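You operate a simulated robot arm through the tools that you are given. There is no shell and no other tool. Be economical: measure what you need, move in short steps, check, and stop when the job is done.

Carry out the task below with a simulated robot arm. There is one attempt and no reset: what you move stays moved.

Task
Size the white onion from the mat on the roller sizer.
Fine: lay it on the rollers at the feed end, open the orange stop bar before cranking, crank it through to the bay of its width; crank back home, close the bar, leave the other two on the mat. Where these are worked on the way, their far stop is far enough and under half their travel is too little: orange stop bar.

Only the result counts: the job must be done as asked and must still hold three seconds after the hand-in. Knocking over, shifting, dropping, spilling or breaking anything else fails it.

Robot
A 7-joint arm with a two-finger parallel gripper, fixed in place. Base frame: the origin is at the foot of the arm, x ahead of it, y to its left, z up; the work surface is at about z = 803. Readings come in mm, rad, newtons and seconds.
With the tool pointing down near the work surface it reaches from about 300 to 700 mm from the base axis. Its first joint turns from -1.152 to 1.152 rad. Payload 1.57 kg.
Tool frame: the origin (TCP) lies between the finger pads and is the grasp point; the fingertips stand 30 mm ahead of it; z points along the fingers, y is the line along which they close. Largest opening 110 mm; finger width 24, thickness 12; the body of the gripper, 48 by 112 mm, starts 78 mm behind the TCP.
Orientation is that of the tool frame in the base frame, as a unit quaternion [x, y, z, w]. With the fingers straight down and closing along the base's y, the tool's x points along the base's -x, its y along +y and its z along -z.

Tools
- The arm moves only by the tool arm_command. Its arguments are lists of equal length, an entry for each row: "rotation": the turn, a rotation vector about the base's x, y, z in rad, a list of three; "delta_pos": the shift along the base's x, y, z in mm, a list of three; "hand": the closure, from 0 (fully open) to 1 (shut). In form: {"rotation": [[rx, ry, rz], ...], "delta_pos": [[x, y, z], ...], "hand": [hand, ...]}. A call has 1 to 8 rows; each row shifts and turns the commanded pose from where the row before left it. A row lasts 0.2 s, in which the tool goes at most 50 mm and 0.15 rad; a call with a longer step from one row to the next is refused whole, and so is a gripper value outside its range. A pose out of reach is approached as far as the arm can. The call stops where the force on the tool passes 90 N (or 10 N more than at its start, if that is more) or the arm is blocked; 0.2 s more then pass. The fingers move at their own pace (about 108 mm/s each) and stop on an object; they squeeze with about 36 N. The grip force told is the motor's: it shows also when the fingers shut on nothing. Time passes only in rows, and 0.2 s behind the last, so rows that do not move let the fingers close. It gives the time, the measured TCP pose, the force on the tool (base axes), the opening and the grip force at its end, in the units of the frame above (readings bear some noise), with the torque about the TCP (base axes, N m) and any sound that the robot's microphone picked up.
- Cameras (640 x 400 px; columns grow to the right, rows downward): "scene" is fixed at [166.2, -402.4, 1428.2]; the picture's right is [0.76, -0.65, 0.00], its down [-0.28, -0.32, -0.91] and it looks along [0.59, 0.68, -0.42] (base axes); focal length 354 px, centre (320, 200). "wrist" rides on the gripper at [70, 16, -141] in the tool frame; the picture's right is [-0.23, 0.97, 0.00], its down [-0.85, -0.20, -0.48] and it looks along [-0.47, -0.11, 0.88] (tool axes); focal length 222 px, centre (320, 200). There is no depth. A picture from a camera that has moved, and an enlarged one, comes with that camera's place and axes in the base frame and with its lens. The place of the scene camera against the robot may be out by one fixed shift of up to 25 mm in any direction.
- snapshot(camera): a new picture of that camera. The clock stands still meanwhile.
- zoom(camera, box): a new picture of the part [left, top, right, bottom] of that camera's present view, enlarged. The clock stands still meanwhile.
- finish_job(): hands the job in; it is judged then, once.

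Go step by step. Nothing tells you positions but the pictures and the camera data: compare them with the known pose of the tool, close in by small moves and look again before you grip or let go. The budget is 120 turns and 76 pictures, counting those below and the enlarged ones. Unless the task says otherwise, let go and move clear before handing in, and close with one line.

The tools are called after "Emit:" as a command line: name --argument value ..., lists and objects as JSON in quotes. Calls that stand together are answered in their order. arm_command: Moves the arm, as the interface text tells. Its arguments: {"type":"object","properties":{"rotation":{"type":"array","items":{"type":"array","items":{"type":"number"}}},"delta_pos":{"type":"array","items":{"type":"array","items":{"type":"number"}}},"hand":{"type":"array","items":{"type":"number"}}},"required":["rotation","delta_pos","hand"]} The other tools are called the same way: snapshot (camera) takes a picture; zoom (camera, box) takes an enlarged picture of a part of a camera's view; finish_job () hands the job in.

At the start:

```text
time_s: 0.0
position: [466.8, 125.8, 1145.1]
tool_rot: [-0.001, 1.0, 0.0, 0.0]
ft_force: [-0.1, 0.0, -0.5]
wrist_torque: [0.02, 0.02, 0.03]
opening: 110.2
grip_force: 0.0
```

scene: 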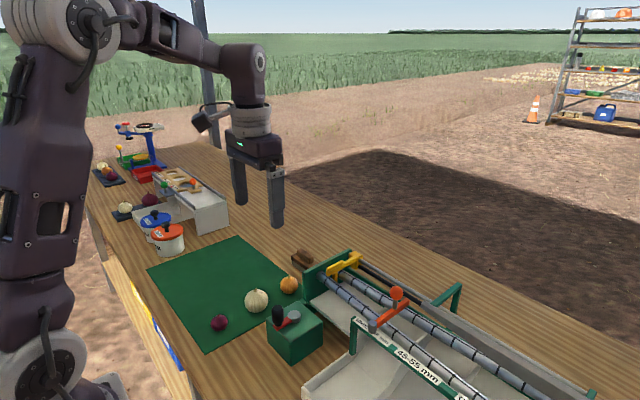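
wrist: 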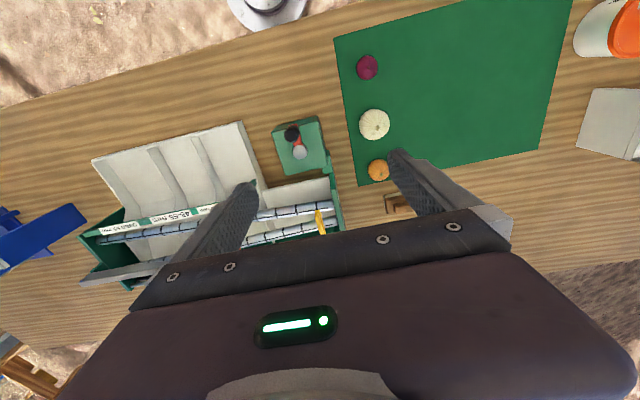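

I see the white onion in the middle of the row on the green mat, with the roller sizer to its right (toward -y). I'll look closer at the sizer before moving.

Emit:
zoom --camera "scene" --box '[200, 230, 480, 400]'

Emit:
zoom --camera "wrist" --box '[70, 40, 430, 290]'

```text
2.29 times, centred on (340, 315) of scene
camera zoom: at [166.2, -402.4, 1428.2], right [0.76, -0.65, 0.0], down [-0.28, -0.32, -0.91], along [0.59, 0.68, -0.42], focal length 808 px, centre (274, -63)
```

zoom: 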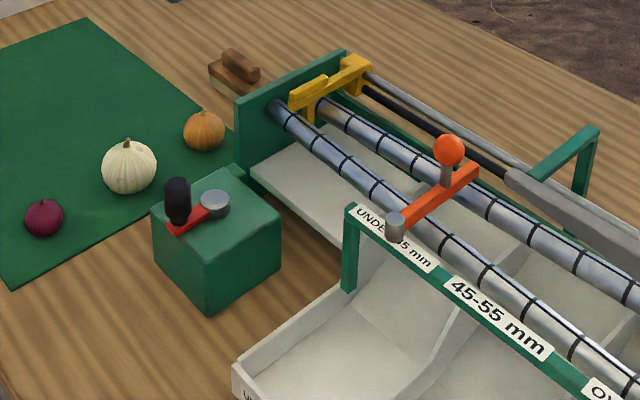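

```text
1.60 times, centred on (250, 165) of wrist
camera zoom: at [397.1, 143.2, 1286.3], right [0.23, 0.97, 0.0], down [0.85, -0.2, 0.48], along [0.47, -0.11, -0.88], focal length 355 px, centre (432, 256)
```

zoom: 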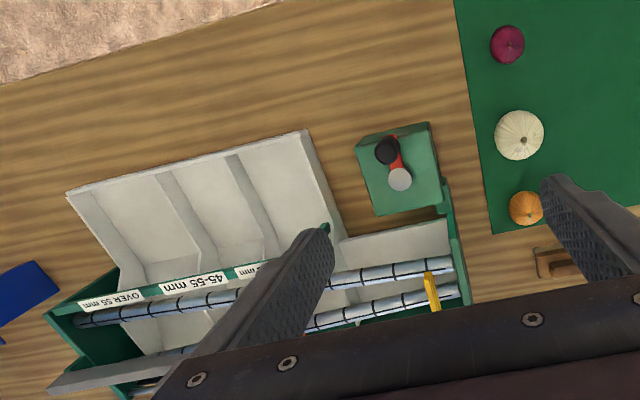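

The sizer runs along -y with the yellow pusher at the feed end, and the crank box sits near (510, 78). I'll move over the sizer to measure it with the wrist camera.

Emit:
arm_command --rotation '[[0, 0, 0], [0, 0, 0], [0, 0, 0], [0, 0, 0], [0, 0, 0], [0, 0, 0]]' --delta_pos '[[25, -25, 0], [25, -25, 0], [25, -25, 0], [25, -25, 0], [25, -25, 0], [0, 0, 0]]' --hand '[0, 0, 0, 0, 0, 0]'

Emit:
snapshot --camera "wrist"

Emit:
snapshot --camera "scene"

```text
time_s: 1.4
position: [593.8, 1.9, 1144.3]
tool_rot: [-0.001, 1.0, 0.001, 0.0]
ft_force: [-0.6, -0.3, 0.4]
wrist_torque: [0.02, 0.0, 0.02]
opening: 110.1
grip_force: 0.0
```

```text
71 pictures are left
camera wrist: at [523.0, 18.3, 1286.2], right [0.23, 0.97, 0.0], down [0.86, -0.2, 0.48], along [0.47, -0.11, -0.88], focal length 222 px, centre (320, 200)
```

wrist: 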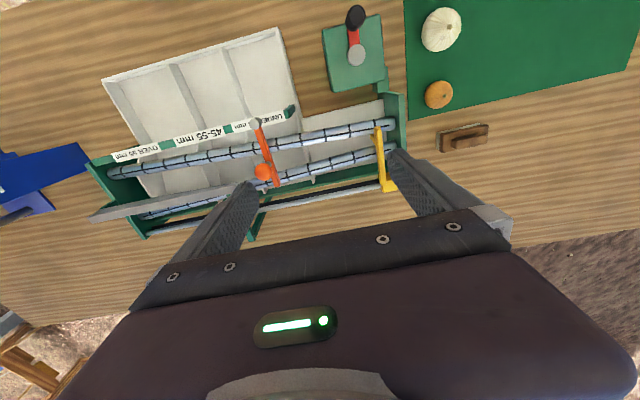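

```text
70 pictures are left
```

scene: 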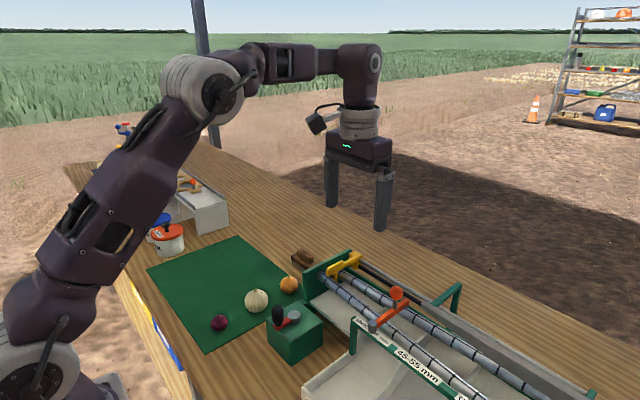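

Emit:
zoom --camera "wrist" --box '[80, 0, 480, 250]'

Emit:
zoom --camera "wrist" --box '[230, 80, 420, 200]'

```text
1.60 times, centred on (280, 125) of wrist
camera zoom: at [523.0, 18.3, 1286.2], right [0.23, 0.97, 0.0], down [0.86, -0.2, 0.48], along [0.47, -0.11, -0.88], focal length 355 px, centre (384, 320)
```

zoom: 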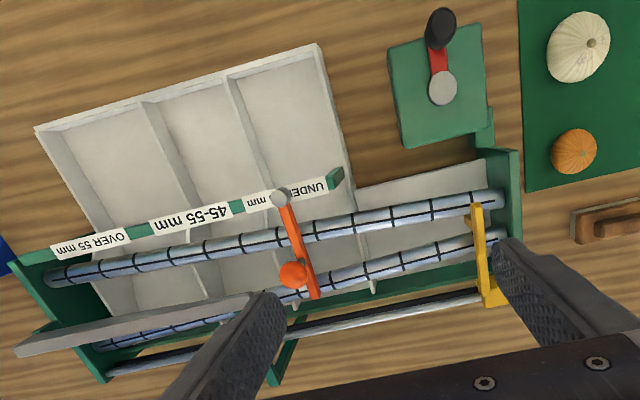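

```text
3.33 times, centred on (325, 140) of wrist
camera zoom: at [523.0, 18.3, 1286.2], right [0.23, 0.97, 0.0], down [0.86, -0.2, 0.48], along [0.47, -0.11, -0.88], focal length 740 px, centre (303, 400)
```

zoom: 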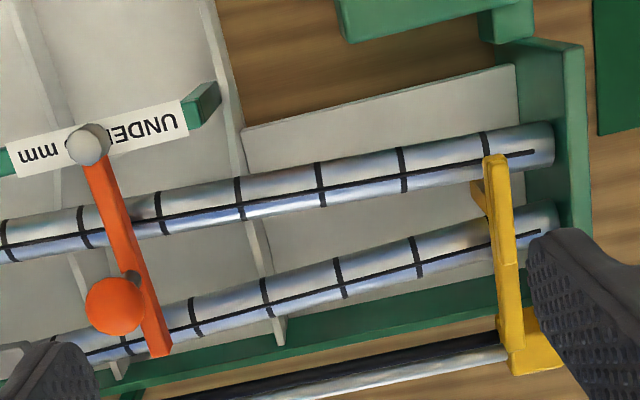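

The onion centre comes out at about (499, 228, 828), with its neighbours 100 mm away on either side in x. I'll hover over it with the fingers closing along y.

Emit:
arm_command --rotation '[[0, 0, 0], [0, 0, 0], [0, 0, 0], [0, 0, 0], [0, 0, 0], [0, 0, 0], [0, 0, 0], [0, 0, 0]]' --delta_pos '[[-13.5, 32.3, -28], [-13.5, 32.3, -28], [-13.5, 32.3, -28], [-13.5, 32.3, -28], [-13.5, 32.3, -28], [-13.5, 32.3, -28], [-13.8, 32.3, -28], [0, 0, 0]]' --hand '[0, 0, 0, 0, 0, 0, 0, 0]'

Emit:
snapshot --camera "wrist"

```text
time_s: 3.2
position: [497.1, 227.1, 948.6]
tool_rot: [-0.001, 1.0, 0.0, 0.0]
ft_force: [0.2, 0.3, -0.6]
wrist_torque: [0.02, 0.01, 0.0]
opening: 110.0
grip_force: 0.0
```

```text
67 pictures are left
camera wrist: at [427.9, 244.4, 1090.2], right [0.23, 0.97, 0.0], down [0.85, -0.2, 0.48], along [0.47, -0.11, -0.88], focal length 222 px, centre (320, 200)
```

wrist: 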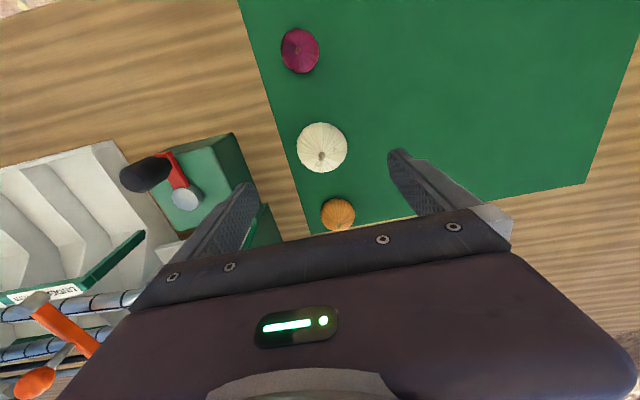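

The onion centre is at about (500.5, 230). I'll descend to TCP z ≈ 842 and grip it.

Emit:
arm_command --rotation '[[0, 0, 0], [0, 0, 0], [0, 0, 0], [0, 0, 0], [0, 0, 0]]' --delta_pos '[[1.7, 1.2, -30], [1.7, 1.2, -30], [0, 0, -30], [0, 0, -17], [0, 0, 0]]' --hand '[0, 0, 0, 0, 0]'

Emit:
snapshot --camera "wrist"

Emit:
zoom --camera "scene" --box '[170, 210, 350, 370]'

```text
time_s: 4.4
position: [500.0, 230.1, 840.7]
tool_rot: [-0.001, 1.0, -0.001, -0.001]
ft_force: [0.4, 0.2, -0.7]
wrist_torque: [0.02, -0.03, 0.02]
opening: 109.9
grip_force: 0.0
```

```text
66 pictures are left
camera wrist: at [430.6, 246.3, 982.6], right [0.23, 0.97, 0.0], down [0.85, -0.2, 0.48], along [0.47, -0.11, -0.88], focal length 222 px, centre (320, 200)
```

wrist: 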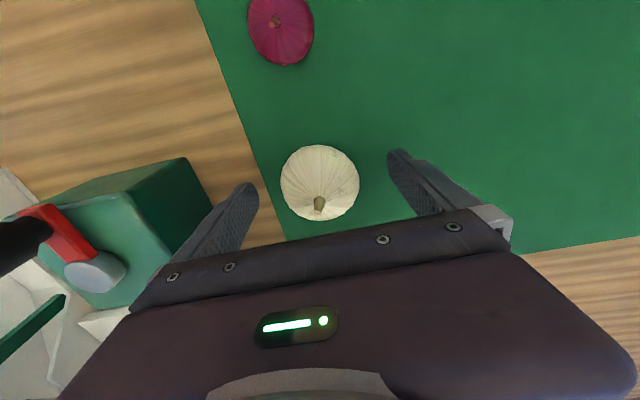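

```text
2.50 times, centred on (260, 290) of scene
camera zoom: at [166.2, -402.4, 1428.2], right [0.76, -0.65, 0.0], down [-0.28, -0.32, -0.91], along [0.59, 0.68, -0.42], focal length 884 px, centre (470, -25)
```

zoom: 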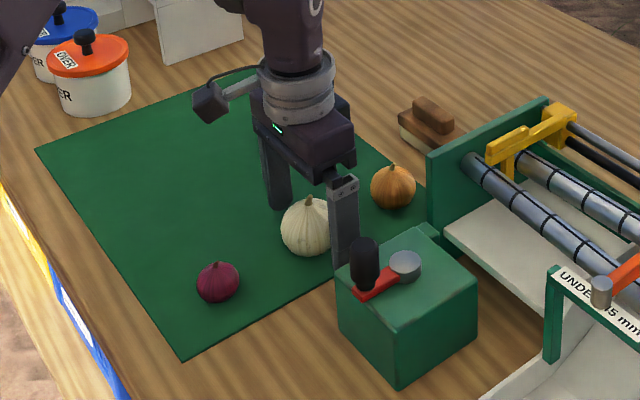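

Well centred. Closing on the onion will also measure it.

Emit:
arm_command --rotation '[[0, 0, 0], [0, 0, 0], [0, 0, 0], [0, 0, 0]]' --delta_pos '[[0, 0, 0], [0, 0, 0], [0, 0, 0], [0, 0, 0]]' --hand '[0.4, 0.7, 1, 1]'

```text
time_s: 5.4
position: [501.2, 230.8, 842.3]
tool_rot: [0.0, 1.0, 0.0, 0.0]
ft_force: [-0.7, -0.1, -0.7]
wrist_torque: [-0.01, 0.01, -0.01]
opening: 58.2
grip_force: 36.6
```

Grip width is 58 mm, so it belongs in the OVER 55 bay. I'll lift and move above the feed end of the rollers.

Emit:
arm_command --rotation '[[0, 0, 0], [0, 0, 0], [0, 0, 0], [0, 0, 0], [0, 0, 0], [0, 0, 0]]' --delta_pos '[[0, 0, 15], [0, 0, 35], [0, 0, 40], [0, 0, 40], [0, 0, 40], [0, 0, 40]]' --hand '[1, 1, 1, 1, 1, 1]'

Emit:
arm_command --rotation '[[0, 0, 0], [0, 0, 0], [0, 0, 0], [0, 0, 0], [0, 0, 0], [0, 0, 0], [0, 0, 0], [0, 0, 0]]' --delta_pos '[[18, -28, 0], [18, -28, 0], [18, -28, 0], [18, -28, 0], [18, -28, 0], [18, -28, 0], [18, -28, 0], [0, 0, 0]]' --hand '[1, 1, 1, 1, 1, 1, 1, 1]'

Emit:
snapshot --camera "wrist"

Emit:
snapshot --camera "scene"

```text
time_s: 6.8
position: [499.8, 230.2, 1051.0]
tool_rot: [0.0, 1.0, 0.0, 0.0]
ft_force: [0.7, -0.6, 0.4]
wrist_torque: [0.02, 0.0, -0.01]
opening: 0.0
grip_force: 20.5
```

```text
time_s: 8.6
position: [627.7, 34.4, 1050.8]
tool_rot: [0.0, 1.0, 0.0, 0.0]
ft_force: [-0.2, 0.3, 0.2]
wrist_torque: [0.01, -0.01, 0.01]
opening: 0.4
grip_force: 21.6
```

```text
64 pictures are left
camera wrist: at [557.1, 50.5, 1193.4], right [0.23, 0.97, 0.0], down [0.86, -0.2, 0.48], along [0.47, -0.11, -0.88], focal length 222 px, centre (320, 200)
```

wrist: 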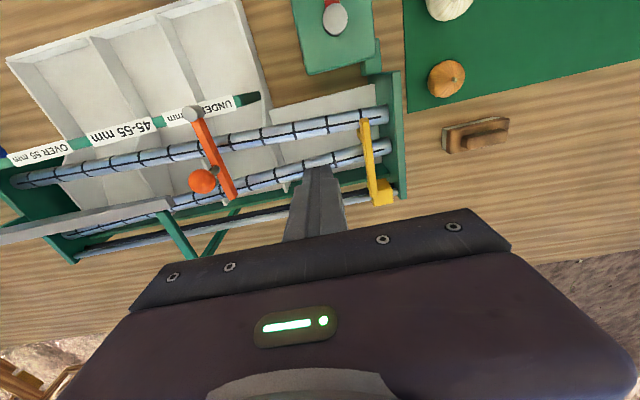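

```text
63 pictures are left
```

scene: 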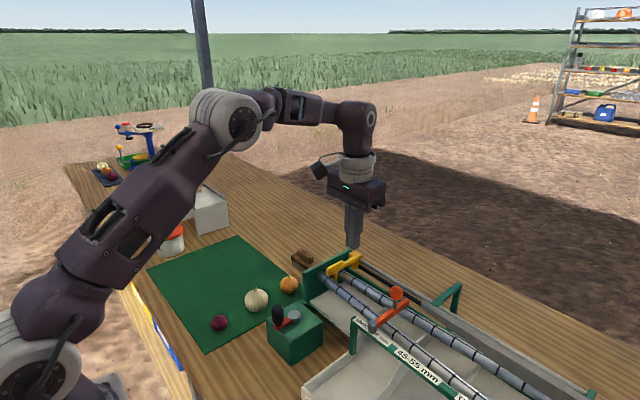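

The grip slipped off during the lift and the onion stayed on the mat, so my pads were too high on it. This view still helps: the ball knob is at about (620, -89, 980) and its pivot at about (558, -87, 945). I'll go back for a lower grip.

Emit:
arm_command --rotation '[[0, 0, 0], [0, 0, 0], [0, 0, 0], [0, 0, 0], [0, 0, 0], [0, 0, 0], [0, 0, 0], [0, 0, 0]]' --delta_pos '[[-18, 28, 0], [-18, 28, 0], [-18, 28, 0], [-18, 28, 0], [-18, 28, 0], [-18, 28, -35], [-18, 28, -35], [0, 0, -30]]' --hand '[0, 0, 0, 0, 0, 0, 0, 0]'

Emit:
snapshot --camera "wrist"

```text
time_s: 10.4
position: [500.0, 230.6, 952.1]
tool_rot: [0.0, 1.0, 0.0, 0.0]
ft_force: [-0.9, -0.7, -0.1]
wrist_torque: [-0.01, -0.03, 0.01]
opening: 110.3
grip_force: 0.1
```

```text
62 pictures are left
camera wrist: at [430.6, 246.9, 1092.6], right [0.23, 0.97, 0.0], down [0.85, -0.2, 0.48], along [0.47, -0.11, -0.88], focal length 222 px, centre (320, 200)
```

wrist: 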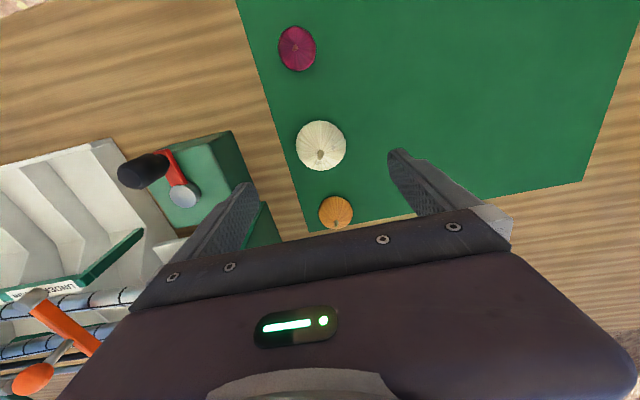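

The onion is unmoved, so I'll descend to z ≈ 836 this time and grip.

Emit:
arm_command --rotation '[[0, 0, 0], [0, 0, 0], [0, 0, 0], [0, 0, 0], [0, 0, 0], [0, 0, 0], [0, 0, 0], [0, 0, 0]]' --delta_pos '[[0, 0, -35], [0, 0, -35], [0, 0, -25], [0, 0, -20], [0, 0, 0], [0, 0, 0], [0, 0, 0], [0, 0, 0]]' --hand '[0, 0, 0, 0, 0, 0.5, 1, 1]'

Emit:
arm_command --rotation '[[0, 0, 0], [0, 0, 0], [0, 0, 0], [0, 0, 0]]' --delta_pos '[[0, 0, 0], [0, 0, 4], [0, 0, 8], [0, 0, 8]]' --hand '[1, 1, 1, 1]'

```text
time_s: 12.2
position: [500.8, 230.1, 836.0]
tool_rot: [0.001, 1.0, 0.0, 0.0]
ft_force: [-0.3, 1.0, 0.0]
wrist_torque: [-0.01, -0.02, 0.05]
opening: 58.0
grip_force: 35.7
```

```text
time_s: 13.2
position: [501.3, 230.0, 855.4]
tool_rot: [0.0, 1.0, -0.001, 0.0]
ft_force: [0.7, 0.6, -1.1]
wrist_torque: [0.03, -0.02, 0.0]
opening: 57.8
grip_force: 35.6
```

It's holding at 58 mm. I'll lift on smoothly.

Emit:
arm_command --rotation '[[0, 0, 0], [0, 0, 0], [0, 0, 0], [0, 0, 0], [0, 0, 0], [0, 0, 0], [0, 0, 0], [0, 0, 0]]' --delta_pos '[[0, 0, 12], [0, 0, 18], [0, 0, 22], [0, 0, 25], [0, 0, 25], [0, 0, 25], [0, 0, 20], [0, 0, 10]]' --hand '[1, 1, 1, 1, 1, 1, 1, 1]'

Emit:
snapshot --camera "wrist"

```text
time_s: 15.0
position: [500.6, 230.4, 1014.2]
tool_rot: [0.0, 1.0, 0.0, 0.001]
ft_force: [-0.3, -0.1, -1.0]
wrist_torque: [0.02, -0.01, 0.0]
opening: 57.9
grip_force: 36.1
```

```text
61 pictures are left
camera wrist: at [430.3, 246.6, 1155.3], right [0.23, 0.97, 0.0], down [0.86, -0.2, 0.48], along [0.47, -0.11, -0.88], focal length 222 px, centre (320, 200)
```

wrist: 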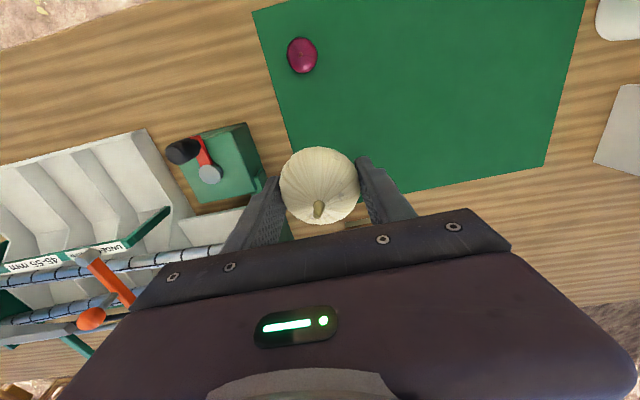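

The onion is in hand. I'll carry it over the feed end.

Emit:
arm_command --rotation '[[0, 0, 0], [0, 0, 0], [0, 0, 0], [0, 0, 0], [0, 0, 0], [0, 0, 0], [0, 0, 0], [0, 0, 0]]' --delta_pos '[[10, -15, 5], [18, -27, 5], [20, -31, 5], [20, -31, 0], [20, -31, 0], [20, -31, 0], [15, -24, 0], [8, -10, 0]]' --hand '[1, 1, 1, 1, 1, 1, 1, 1]'

Emit:
snapshot --camera "wrist"

Emit:
zoom --camera "scene" --box '[260, 170, 500, 320]'

```text
time_s: 16.8
position: [632.4, 30.1, 1028.5]
tool_rot: [0.001, 1.0, 0.0, 0.0]
ft_force: [0.1, 0.6, 0.0]
wrist_torque: [0.01, -0.02, -0.02]
opening: 58.0
grip_force: 35.9
```

```text
60 pictures are left
camera wrist: at [561.7, 46.8, 1170.2], right [0.23, 0.97, 0.0], down [0.85, -0.2, 0.48], along [0.47, -0.11, -0.88], focal length 222 px, centre (320, 200)
```

wrist: 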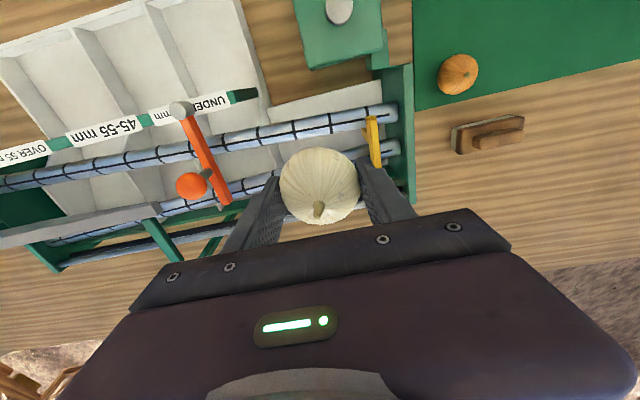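

```text
2.67 times, centred on (380, 245) of scene
camera zoom: at [166.3, -402.4, 1428.1], right [0.76, -0.65, 0.0], down [-0.28, -0.32, -0.91], along [0.59, 0.68, -0.42], focal length 943 px, centre (160, 80)
```

zoom: 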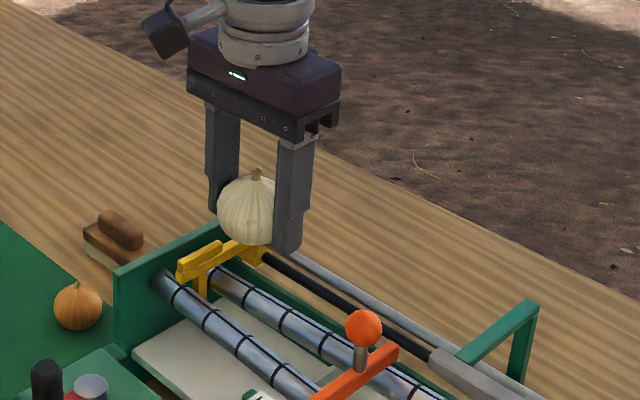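

The roller midline is at x ≈ 633.5, and the pusher is at y ≈ 88. I'll shift to y ≈ 20 and descend until it's just above the rollers.

Emit:
arm_command --rotation '[[0, 0, 0], [0, 0, 0], [0, 0, 0], [0, 0, 0], [0, 0, 0]]' --delta_pos '[[1, -10, 0], [0, 0, -25], [0, 0, -25], [0, 0, -20], [0, 0, -5]]' --hand '[1, 1, 1, 1, 1]'

Emit:
zoom --camera "scene" --box '[290, 200, 450, 300]'

Emit:
snapshot --camera "wrist"

```text
time_s: 18.0
position: [632.5, 20.6, 954.2]
tool_rot: [0.0, 1.0, 0.0, 0.0]
ft_force: [0.3, 0.5, -1.3]
wrist_torque: [-0.03, 0.01, -0.01]
opening: 57.8
grip_force: 36.2
```

```text
4.00 times, centred on (370, 250) of scene
camera zoom: at [166.3, -402.4, 1428.2], right [0.76, -0.65, 0.0], down [-0.28, -0.32, -0.91], along [0.59, 0.68, -0.42], focal length 1415 px, centre (120, 0)
```

zoom: 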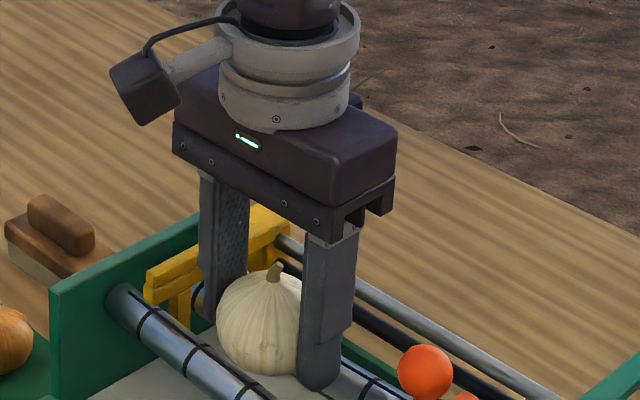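

```text
57 pictures are left
camera wrist: at [562.5, 36.5, 1094.6], right [0.23, 0.97, 0.0], down [0.85, -0.2, 0.48], along [0.47, -0.11, -0.88], focal length 222 px, centre (320, 200)
```

wrist: 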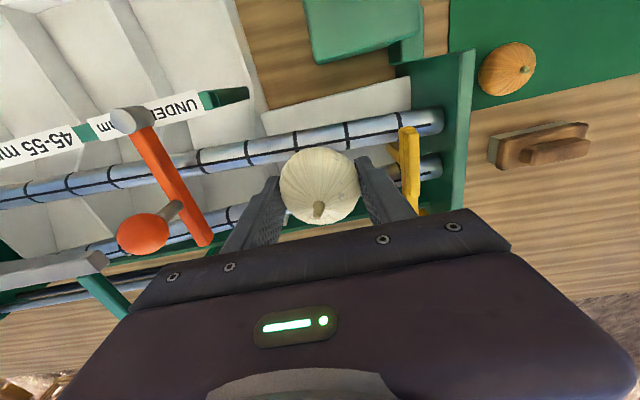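

Alignment looks right, so I'll lower slowly and watch for contact.

Emit:
arm_command --rotation '[[0, 0, 0], [0, 0, 0], [0, 0, 0]]' --delta_pos '[[0, 0, -4], [0, 0, -4], [0, 0, -2]]' --hand '[1, 1, 1]'

Emit:
zoom --camera "scene" --box '[310, 240, 430, 315]'

```text
time_s: 18.8
position: [629.6, 21.1, 944.2]
tool_rot: [0.001, 1.0, 0.0, -0.002]
ft_force: [-29.8, -2.3, 29.4]
wrist_torque: [0.95, 0.89, 0.87]
opening: 57.4
grip_force: 36.3
```

```text
5.33 times, centred on (370, 278) of scene
camera zoom: at [164.9, -402.5, 1428.3], right [0.76, -0.65, 0.0], down [-0.28, -0.32, -0.91], along [0.59, 0.68, -0.42], focal length 1887 px, centre (53, -213)
```

zoom: 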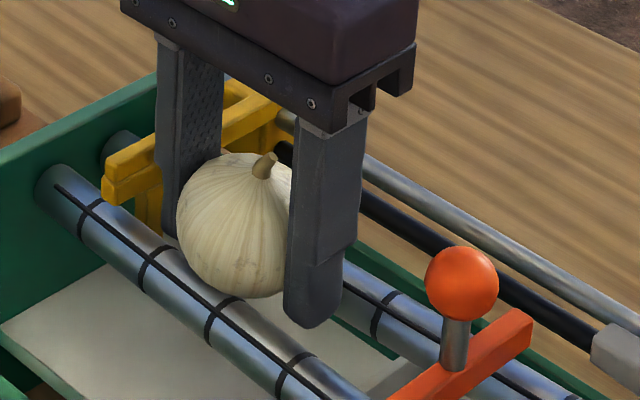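

Contact came from the rear roller side, pushing toward -x. I'll rise a little, shift -x and lower again.

Emit:
arm_command --rotation '[[0, 0, 0], [0, 0, 0], [0, 0, 0], [0, 0, 0]]' --delta_pos '[[0, 0, 6], [-5, 0, 0], [0, 0, -3], [0, 0, -2]]' --hand '[1, 1, 1, 1]'

```text
time_s: 19.8
position: [629.9, 20.0, 945.1]
tool_rot: [0.001, 1.0, 0.001, 0.003]
ft_force: [15.6, -1.0, 7.9]
wrist_torque: [0.26, -0.32, -0.46]
opening: 56.7
grip_force: 36.0
```

Now the front roller touches, so I'll centre by +1.5 mm and settle.

Emit:
arm_command --rotation '[[0, 0, 0], [0, 0, 0], [0, 0, 0]]' --delta_pos '[[2, 0, 0], [0, 0, -1], [0, 0, 0]]' --hand '[1, 1, 1]'

Emit:
snapshot --camera "wrist"

```text
time_s: 20.6
position: [630.0, 20.0, 944.6]
tool_rot: [0.0, 1.0, 0.0, 0.002]
ft_force: [6.6, -1.9, 22.4]
wrist_torque: [0.6, -0.05, -0.16]
opening: 56.8
grip_force: 36.1
```

```text
55 pictures are left
camera wrist: at [559.5, 36.7, 1086.3], right [0.23, 0.97, 0.0], down [0.85, -0.2, 0.48], along [0.47, -0.11, -0.88], focal length 222 px, centre (320, 200)
```

wrist: 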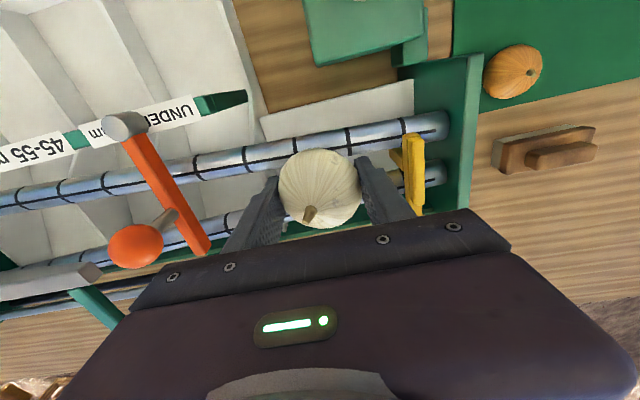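

The onion is seated between both rollers (force mainly vertical). I'll release just enough and rise.

Emit:
arm_command --rotation '[[0, 0, 0], [0, 0, 0], [0, 0, 0], [0, 0, 0]]' --delta_pos '[[0, 0, 1], [0, 0, 0], [0, 0, 0], [0, 0, 0]]' --hand '[0.44, 0.38, 0.33, 0.33]'

Emit:
zoom --camera "scene" --box '[310, 240, 430, 315]'

```text
time_s: 21.6
position: [630.2, 19.3, 945.4]
tool_rot: [0.0, 1.0, 0.0, 0.0]
ft_force: [8.2, -13.5, 13.5]
wrist_torque: [-0.05, -0.2, -0.23]
opening: 61.6
grip_force: 0.0
```

```text
5.33 times, centred on (370, 278) of scene
camera zoom: at [166.2, -402.8, 1428.1], right [0.76, -0.65, 0.0], down [-0.28, -0.32, -0.91], along [0.59, 0.68, -0.42], focal length 1887 px, centre (53, -213)
```

zoom: 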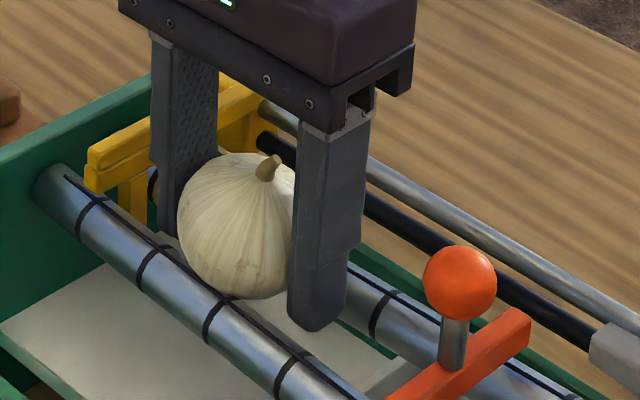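

The left finger is brushing the yellow pusher, which limits the opening. The fingers are already free of the onion (61.6 mm), so I'll ease off and rise straight up.

Emit:
arm_command --rotation '[[0, 0, 0], [0, 0, 0], [0, 0, 0], [0, 0, 0], [0, 0, 0], [0, 0, 0]]' --delta_pos '[[0, 0, 2], [0, 0, 5], [0, 0, 10], [0, 0, 20], [0, 0, 30], [0, 0, 30]]' --hand '[0.435, 0.435, 0.435, 0.435, 0.435, 0.435]'

Emit:
snapshot --camera "wrist"

Emit:
zoom --camera "scene" --box '[260, 220, 460, 345]'

```text
time_s: 23.0
position: [627.3, 20.5, 1041.6]
tool_rot: [0.0, 1.0, -0.001, 0.0]
ft_force: [-0.9, 0.6, 0.1]
wrist_torque: [0.03, 0.03, 0.01]
opening: 61.9
grip_force: 0.1
```

```text
53 pictures are left
camera wrist: at [558.9, 37.4, 1183.5], right [0.23, 0.97, 0.0], down [0.86, -0.2, 0.48], along [0.47, -0.11, -0.88], focal length 222 px, centre (320, 200)
```

wrist: 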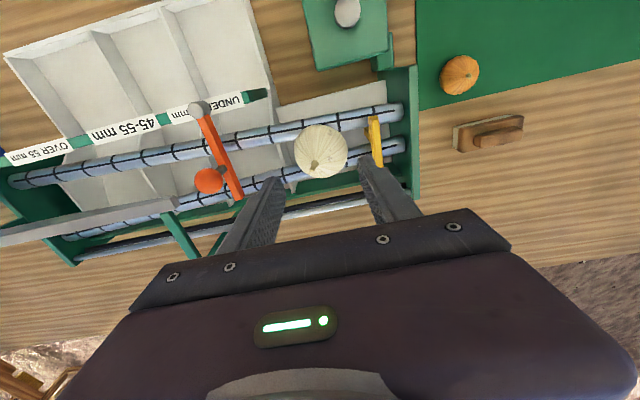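

```text
3.20 times, centred on (360, 282) of scene
camera zoom: at [166.2, -402.4, 1428.2], right [0.76, -0.65, 0.0], down [-0.28, -0.32, -0.91], along [0.59, 0.68, -0.42], focal length 1132 px, centre (192, -64)
```

zoom: 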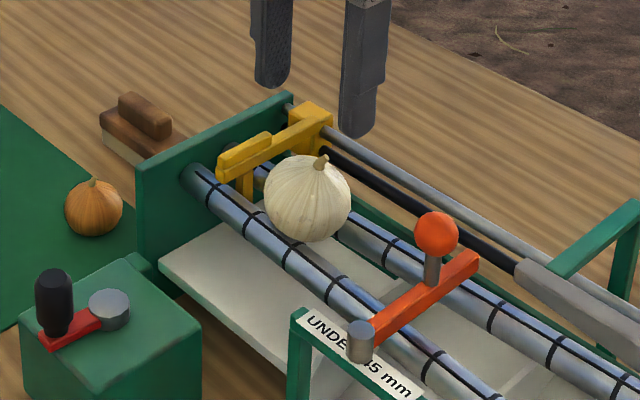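

The onion rests on the rollers next to the pusher. Next is the stop bar: I'll hover over the orange ball and verify alignment.

Emit:
arm_command --rotation '[[0, 0, 0], [0, 0, 0], [0, 0, 0], [0, 0, 0], [0, 0, 0]]' --delta_pos '[[-2, -30, 0], [-2, -30, 0], [-2, -30, 0], [-1, -20, 0], [0, 0, -5]]' --hand '[0.4, 0.4, 0.4, 0.4, 0.4]'

Emit:
snapshot --camera "wrist"

Emit:
zoom --camera "scene" --box '[310, 220, 510, 345]'

```text
time_s: 24.2
position: [623.2, -90.5, 1036.8]
tool_rot: [0.0, 1.0, -0.001, 0.0]
ft_force: [-0.4, -0.3, 0.0]
wrist_torque: [-0.01, 0.0, -0.02]
opening: 66.0
grip_force: 0.1
```

```text
51 pictures are left
camera wrist: at [552.4, -73.6, 1177.7], right [0.23, 0.97, 0.0], down [0.85, -0.2, 0.48], along [0.47, -0.11, -0.88], focal length 222 px, centre (320, 200)
```

wrist: 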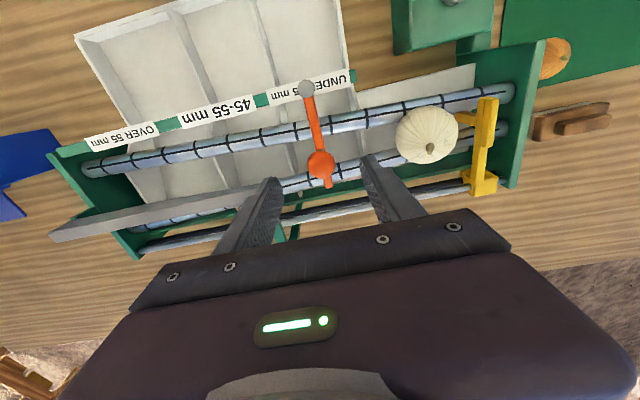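

```text
3.20 times, centred on (410, 282) of scene
camera zoom: at [166.2, -402.4, 1428.2], right [0.76, -0.65, 0.0], down [-0.28, -0.32, -0.91], along [0.59, 0.68, -0.42], focal length 1132 px, centre (32, -64)
```

zoom: 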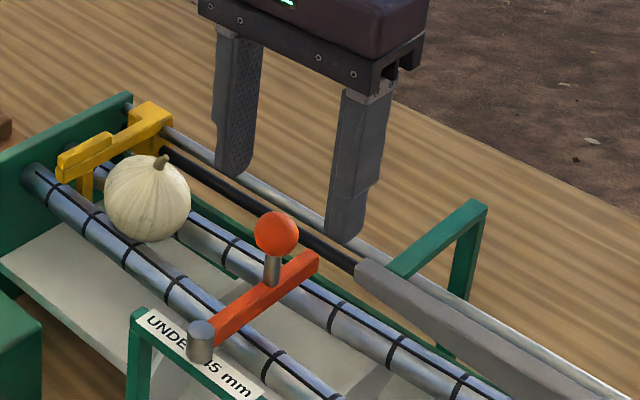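

Ball confirmed at (622, -89), pivot at (558, -87). I'll lower around the ball and close to a loose straddle.

Emit:
arm_command --rotation '[[0, 0, 0], [0, 0, 0], [0, 0, 0], [0, 0, 0], [0, 0, 0]]' --delta_pos '[[-1, 1, -20], [0, 0, -20], [0, 0, -11], [0, 0, 0], [0, 0, 0]]' --hand '[0.4, 0.4, 0.4, 0.69, 0.69]'

Emit:
zoom --camera "scene" --box '[310, 220, 510, 345]'

```text
time_s: 25.4
position: [621.7, -89.6, 985.3]
tool_rot: [0.0, 1.0, 0.0, 0.0]
ft_force: [-0.3, 0.2, -0.8]
wrist_torque: [0.02, 0.0, 0.02]
opening: 34.4
grip_force: 0.1
```

```text
3.20 times, centred on (410, 282) of scene
camera zoom: at [166.2, -402.4, 1428.2], right [0.76, -0.65, 0.0], down [-0.28, -0.32, -0.91], along [0.59, 0.68, -0.42], focal length 1132 px, centre (32, -64)
```

zoom: 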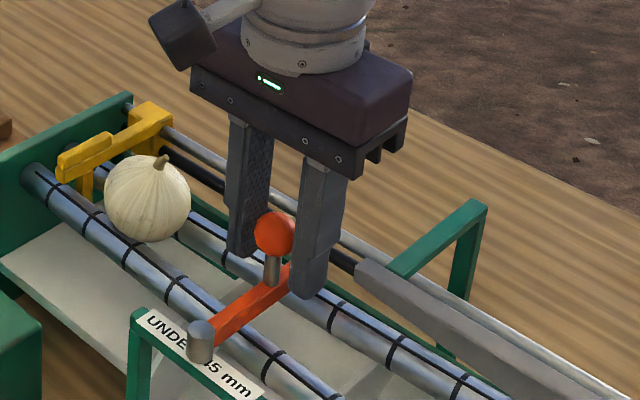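

The ball is between the fingers. I'll test the swing toward -y.

Emit:
arm_command --rotation '[[0, 0, -0.12], [0, 0, -0.12]]' --delta_pos '[[-0.5, -7.3, 0], [-1.6, -7.5, 0]]' --hand '[0.69, 0.69]'

Emit:
zoom --camera "scene" --box '[310, 220, 510, 345]'

```text
time_s: 26.0
position: [619.7, -104.3, 985.2]
tool_rot: [0.121, 0.993, 0.0, -0.001]
ft_force: [0.3, -0.5, 0.1]
wrist_torque: [0.02, 0.02, -0.01]
opening: 34.3
grip_force: 0.1
```

```text
3.20 times, centred on (410, 282) of scene
camera zoom: at [166.2, -402.4, 1428.2], right [0.76, -0.65, 0.0], down [-0.28, -0.32, -0.91], along [0.59, 0.68, -0.42], focal length 1132 px, centre (32, -64)
```

zoom: 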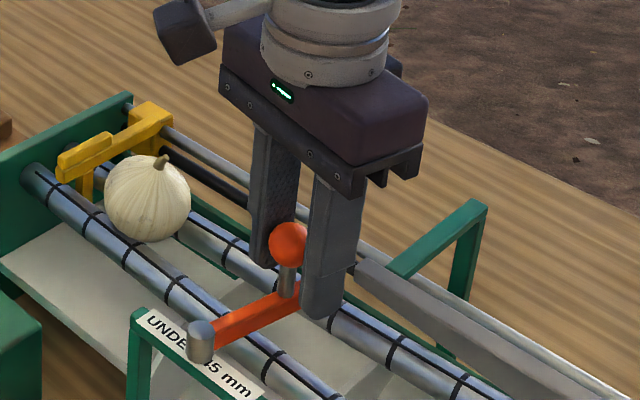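

The bar swings freely that way. Continuing along the arc.

Emit:
arm_command --rotation '[[0, 0, -0.13], [0, 0, -0.13], [0, 0, -0.13], [0, 0, -0.13], [0, 0, -0.13], [0, 0, -0.13], [0, 0, -0.13], [0, 0, -0.13]]' --delta_pos '[[-2.8, -7.8, 0], [-3.7, -7.4, 0], [-4.7, -6.9, 0], [-5.6, -6.2, 0], [-6.3, -5.4, 0], [-6.9, -4.6, 0], [-7.5, -3.6, 0], [-7.9, -2.6, 0]]' --hand '[0.69, 0.69, 0.69, 0.69, 0.69, 0.69, 0.69, 0.69]'

Emit:
zoom --camera "scene" --box '[310, 220, 510, 345]'

```text
time_s: 27.8
position: [573.9, -147.3, 986.3]
tool_rot: [0.598, 0.801, 0.0, 0.0]
ft_force: [-0.4, 0.3, -1.3]
wrist_torque: [0.01, -0.02, -0.02]
opening: 34.4
grip_force: 0.6
```

```text
3.20 times, centred on (410, 282) of scene
camera zoom: at [166.2, -402.4, 1428.2], right [0.76, -0.65, 0.0], down [-0.28, -0.32, -0.91], along [0.59, 0.68, -0.42], focal length 1132 px, centre (32, -64)
```

zoom: 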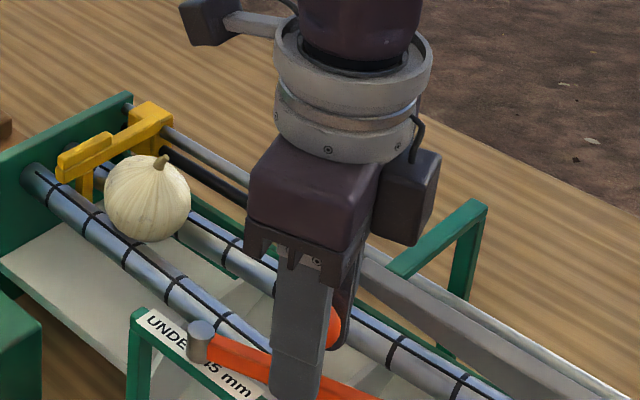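

Still moving freely. I'll keep going until I feel the far stop.

Emit:
arm_command --rotation '[[0, 0, -0.13], [0, 0, -0.13], [0, 0, -0.07]]' --delta_pos '[[-8.2, -1.6, 0], [-8.3, -0.5, 0], [-4.5, 0, 0]]' --hand '[0.69, 0.69, 0.69]'

Emit:
snapshot --camera "wrist"

Emit:
zoom --camera "scene" --box '[310, 220, 510, 345]'

```text
time_s: 28.6
position: [553.8, -150.8, 986.0]
tool_rot: [0.722, 0.692, 0.001, 0.0]
ft_force: [0.9, 1.0, -0.2]
wrist_torque: [-0.01, -0.02, 0.02]
opening: 35.1
grip_force: 0.8
```

```text
46 pictures are left
camera wrist: at [572.2, -81.2, 1127.2], right [0.96, -0.27, 0.0], down [-0.24, -0.85, 0.48], along [-0.13, -0.46, -0.88], focal length 222 px, centre (320, 200)
```

wrist: 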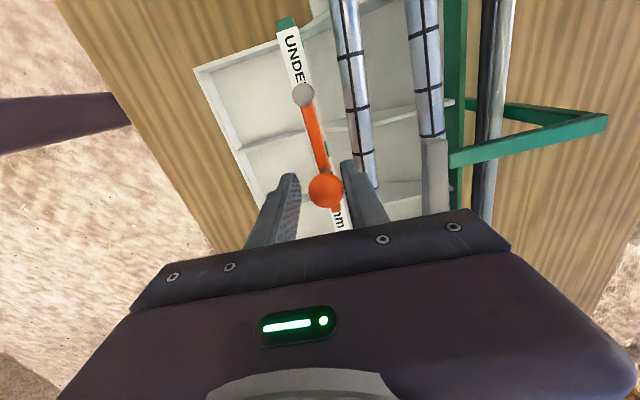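

```text
3.20 times, centred on (410, 282) of scene
camera zoom: at [166.3, -402.4, 1428.2], right [0.76, -0.65, 0.0], down [-0.28, -0.32, -0.91], along [0.59, 0.68, -0.42], focal length 1132 px, centre (32, -64)
```

zoom: 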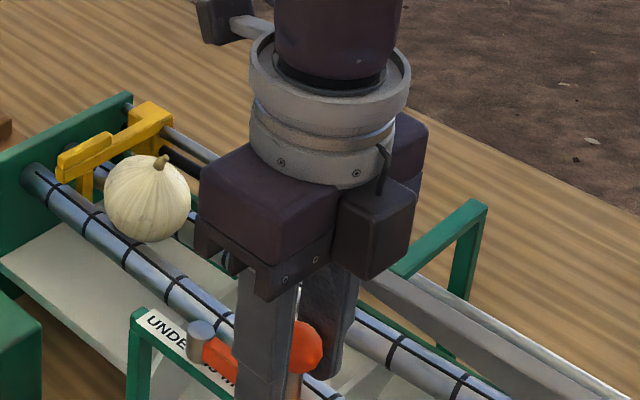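

The bar is about 90° open. I'll nudge a little further to see whether this is the stop.

Emit:
arm_command --rotation '[[0, 0, -0.08], [0, 0, -0.08]]' --delta_pos '[[-5, 0.5, 0], [-5, 0.8, 0]]' --hand '[0.69, 0.69]'

Emit:
snapshot --camera "wrist"

```text
time_s: 29.2
position: [544.9, -147.9, 986.9]
tool_rot: [0.774, 0.633, 0.002, 0.002]
ft_force: [18.7, 2.6, 0.9]
wrist_torque: [-0.01, -0.04, 0.16]
opening: 50.4
grip_force: 9.5
```

```text
44 pictures are left
camera wrist: at [574.0, -82.9, 1127.9], right [0.91, -0.42, 0.0], down [-0.37, -0.8, 0.48], along [-0.19, -0.44, -0.88], focal length 222 px, centre (320, 200)
```

wrist: 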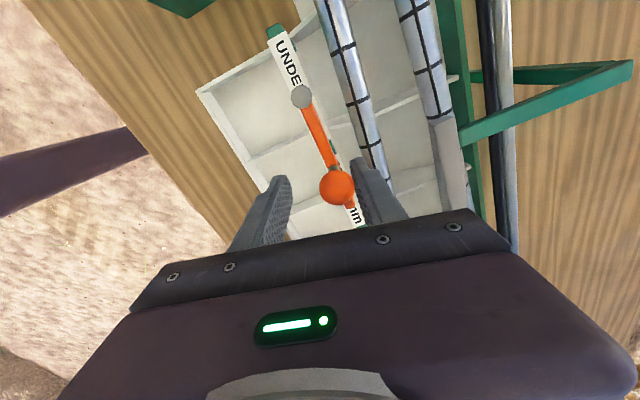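

The fingers met the far stop (force rose and the bar stopped at about 92°), so the bar is fully open. I'll let go, rise, unwind the yaw and head to the crank.

Emit:
arm_command --rotation '[[0, 0, 0], [0, 0, 0], [0, 0, 0.1], [0, 0, 0.15], [0, 0, 0.15], [0, 0, 0.15], [0, 0, 0.15], [0, 0, 0.15]]' --delta_pos '[[8, -2, 0], [0, 0, 20], [0, 0, 40], [-5, 10, 20], [-12, 30, 0], [-12, 30, 0], [-12, 30, 0], [-12, 30, 0]]' --hand '[0.4, 0.4, 0.4, 0.4, 0.4, 0.4, 0.4, 0.4]'

Emit:
arm_command --rotation '[[0, 0, 0.15], [0, 0, 0.15], [0, 0, 0.15], [0, 0, 0.15], [0, 0, 0.15], [0, 0, 0.15], [0, 0, 0.02], [0, 0, 0]]' --delta_pos '[[-10, 30, 0], [-10, 30, 0], [-8, 20, 0], [-8, 20, -20], [0, 0, -15], [0, 0, -15], [0, 0, 0], [0, 0, 0]]' --hand '[0.4, 0.4, 0.4, 0.4, 0.4, 0.4, 0.4, 0.4]'

Emit:
snapshot --camera "wrist"

Emit:
snapshot --camera "scene"

```text
time_s: 31.0
position: [498.6, -19.7, 1066.3]
tool_rot: [0.444, 0.896, 0.0, 0.001]
ft_force: [0.1, -0.9, 0.2]
wrist_torque: [-0.01, -0.02, -0.01]
opening: 66.2
grip_force: 0.0
```

```text
time_s: 32.8
position: [461.4, 79.4, 1015.2]
tool_rot: [0.001, 1.0, -0.001, 0.0]
ft_force: [-0.1, -0.4, -0.3]
wrist_torque: [0.02, -0.02, 0.03]
opening: 65.9
grip_force: 0.1
```

```text
43 pictures are left
camera wrist: at [391.9, 95.6, 1157.1], right [0.23, 0.97, 0.0], down [0.86, -0.2, 0.48], along [0.47, -0.11, -0.88], focal length 222 px, centre (320, 200)
```

wrist: 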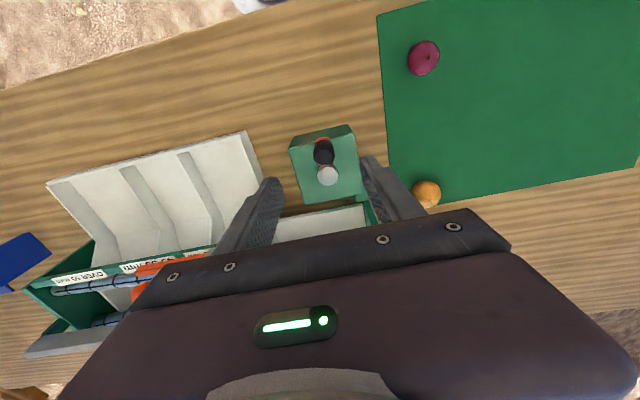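

```text
42 pictures are left
```

scene: 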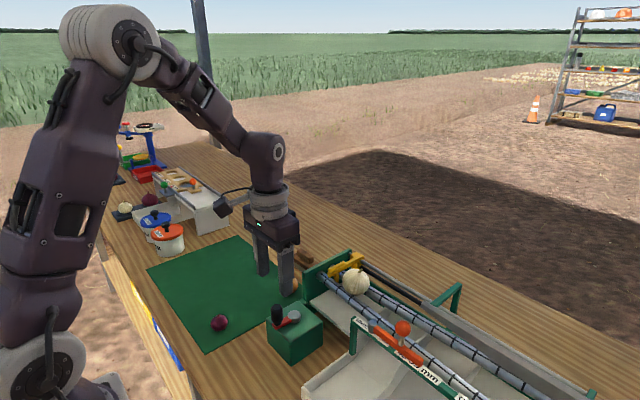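

Emit:
zoom --camera "wrist" --box '[270, 110, 380, 220]'

Emit:
zoom --camera "scene" --box '[230, 260, 430, 385]'

```text
3.64 times, centred on (325, 165) of wrist
camera zoom: at [391.9, 95.6, 1157.1], right [0.23, 0.97, 0.0], down [0.86, -0.2, 0.48], along [0.47, -0.11, -0.88], focal length 808 px, centre (302, 327)
```

zoom: 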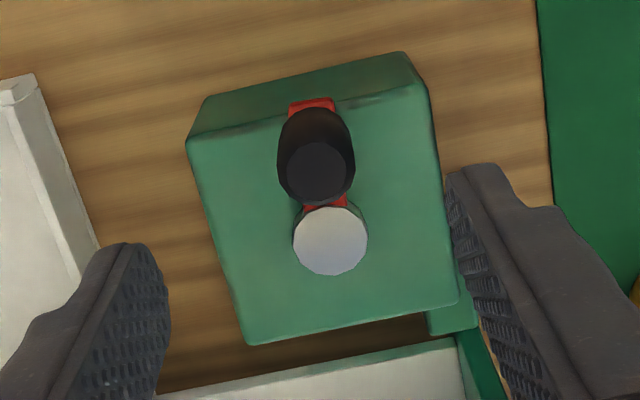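

```text
3.20 times, centred on (330, 322) of scene
camera zoom: at [166.2, -402.4, 1428.2], right [0.76, -0.65, 0.0], down [-0.28, -0.32, -0.91], along [0.59, 0.68, -0.42], focal length 1132 px, centre (288, -192)
```

zoom: 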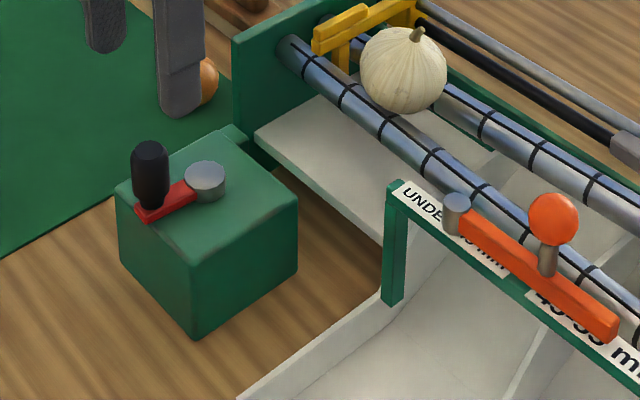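

The knob is at about (466, 82), top z ≈ 921, with the hub at (504.5, 79.5) and a crank radius of about 39.5 mm. I'll descend around the knob and grip it.

Emit:
arm_command --rotation '[[0, 0, 0], [0, 0, 0], [0, 0, 0], [0, 0, 0], [0, 0, 0], [0, 0, 0], [0, 0, 0], [0, 0, 0]]' --delta_pos '[[4.6, 2.6, -30], [0, 0, -30], [0, 0, -25], [0, 0, -12], [0, 0, 0], [0, 0, 0], [0, 0, 0], [0, 0, 0]]' --hand '[0.4, 0.4, 0.4, 0.4, 0.6, 0.75, 1, 1]'

Emit:
zoom --camera "scene" --box '[230, 260, 430, 385]'

```text
time_s: 34.6
position: [467.2, 81.2, 917.9]
tool_rot: [0.001, 1.0, 0.0, 0.0]
ft_force: [0.1, 0.1, -8.9]
wrist_torque: [0.61, -0.28, 0.01]
opening: 23.4
grip_force: 35.7
```

```text
3.20 times, centred on (330, 322) of scene
camera zoom: at [166.3, -402.4, 1428.1], right [0.76, -0.65, 0.0], down [-0.28, -0.32, -0.91], along [0.59, 0.68, -0.42], focal length 1132 px, centre (288, -192)
```

zoom: 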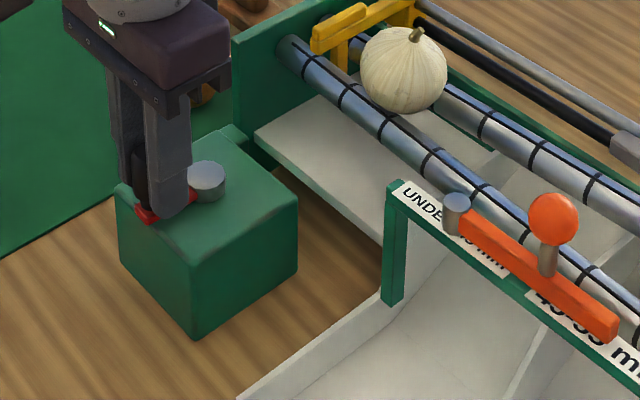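

The knob is gripped at 23 mm. I'll test a small turn clockwise (toward +y).

Emit:
arm_command --rotation '[[0, 0, 0], [0, 0, 0], [0, 0, 0]]' --delta_pos '[[0.2, 5, 0], [1, 5, 0], [2, 5, 0]]' --hand '[1, 1, 1]'

Emit:
zoom --camera "scene" --box '[230, 260, 430, 385]'

```text
time_s: 35.4
position: [470.0, 97.3, 917.0]
tool_rot: [0.001, 1.0, 0.0, -0.001]
ft_force: [1.6, -2.2, -3.4]
wrist_torque: [0.56, 0.19, -0.04]
opening: 23.1
grip_force: 35.7
```

```text
3.20 times, centred on (330, 322) of scene
camera zoom: at [166.3, -402.4, 1428.1], right [0.76, -0.65, 0.0], down [-0.28, -0.32, -0.91], along [0.59, 0.68, -0.42], focal length 1132 px, centre (288, -192)
```

zoom: 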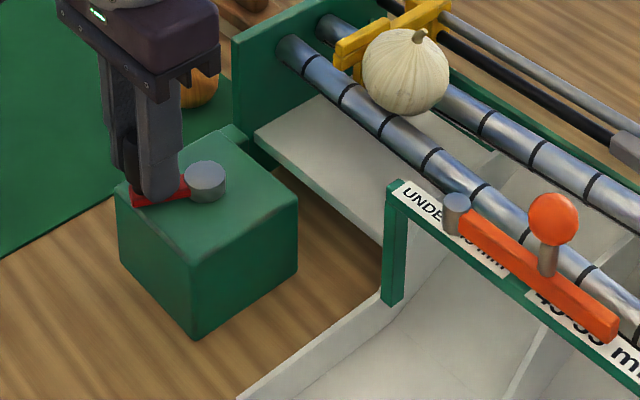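

Clockwise turns freely and drives the pusher forward (about 17 mm for 0.4 rad). I'll regrip 5 mm higher so the fingertips clear the hub, then continue.

Emit:
arm_command --rotation '[[0, 0, 0], [0, 0, 0], [0, 0, 0], [0, 0, 0], [0, 0, 0]]' --delta_pos '[[0, 0, 0], [0, 0, 5], [0, 0, 0], [0, 0, 0], [0, 0, 0]]' --hand '[0.7, 0.7, 1, 1, 1]'

Emit:
arm_command --rotation '[[0, 0, 0], [0, 0, 0], [0, 0, 0], [0, 0, 0]]' --delta_pos '[[4.2, 6.5, 0], [5.4, 5.5, 0], [6.4, 4.3, 0], [7.2, 3.0, 0]]' --hand '[1, 1, 1, 1]'

Emit:
zoom --camera "scene" --box '[230, 240, 470, 390]'

```text
time_s: 36.6
position: [470.3, 96.3, 922.1]
tool_rot: [0.001, 1.0, 0.0, 0.0]
ft_force: [-0.4, 0.3, -4.9]
wrist_torque: [0.6, 0.03, -0.01]
opening: 23.2
grip_force: 35.4
```

```text
time_s: 37.6
position: [494.0, 117.8, 924.3]
tool_rot: [0.0, 1.0, 0.001, 0.0]
ft_force: [-5.8, 14.8, -14.7]
wrist_torque: [-0.37, 0.06, 0.0]
opening: 22.9
grip_force: 35.7
```

```text
2.67 times, centred on (350, 315) of scene
camera zoom: at [166.3, -401.9, 1428.3], right [0.76, -0.65, 0.0], down [-0.28, -0.32, -0.91], along [0.59, 0.68, -0.42], focal length 943 px, centre (240, -107)
```

zoom: 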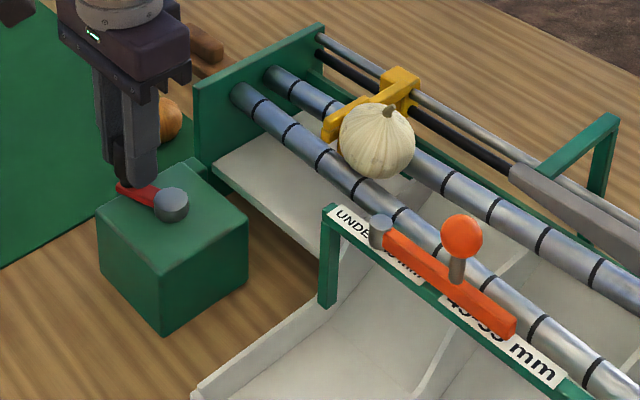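

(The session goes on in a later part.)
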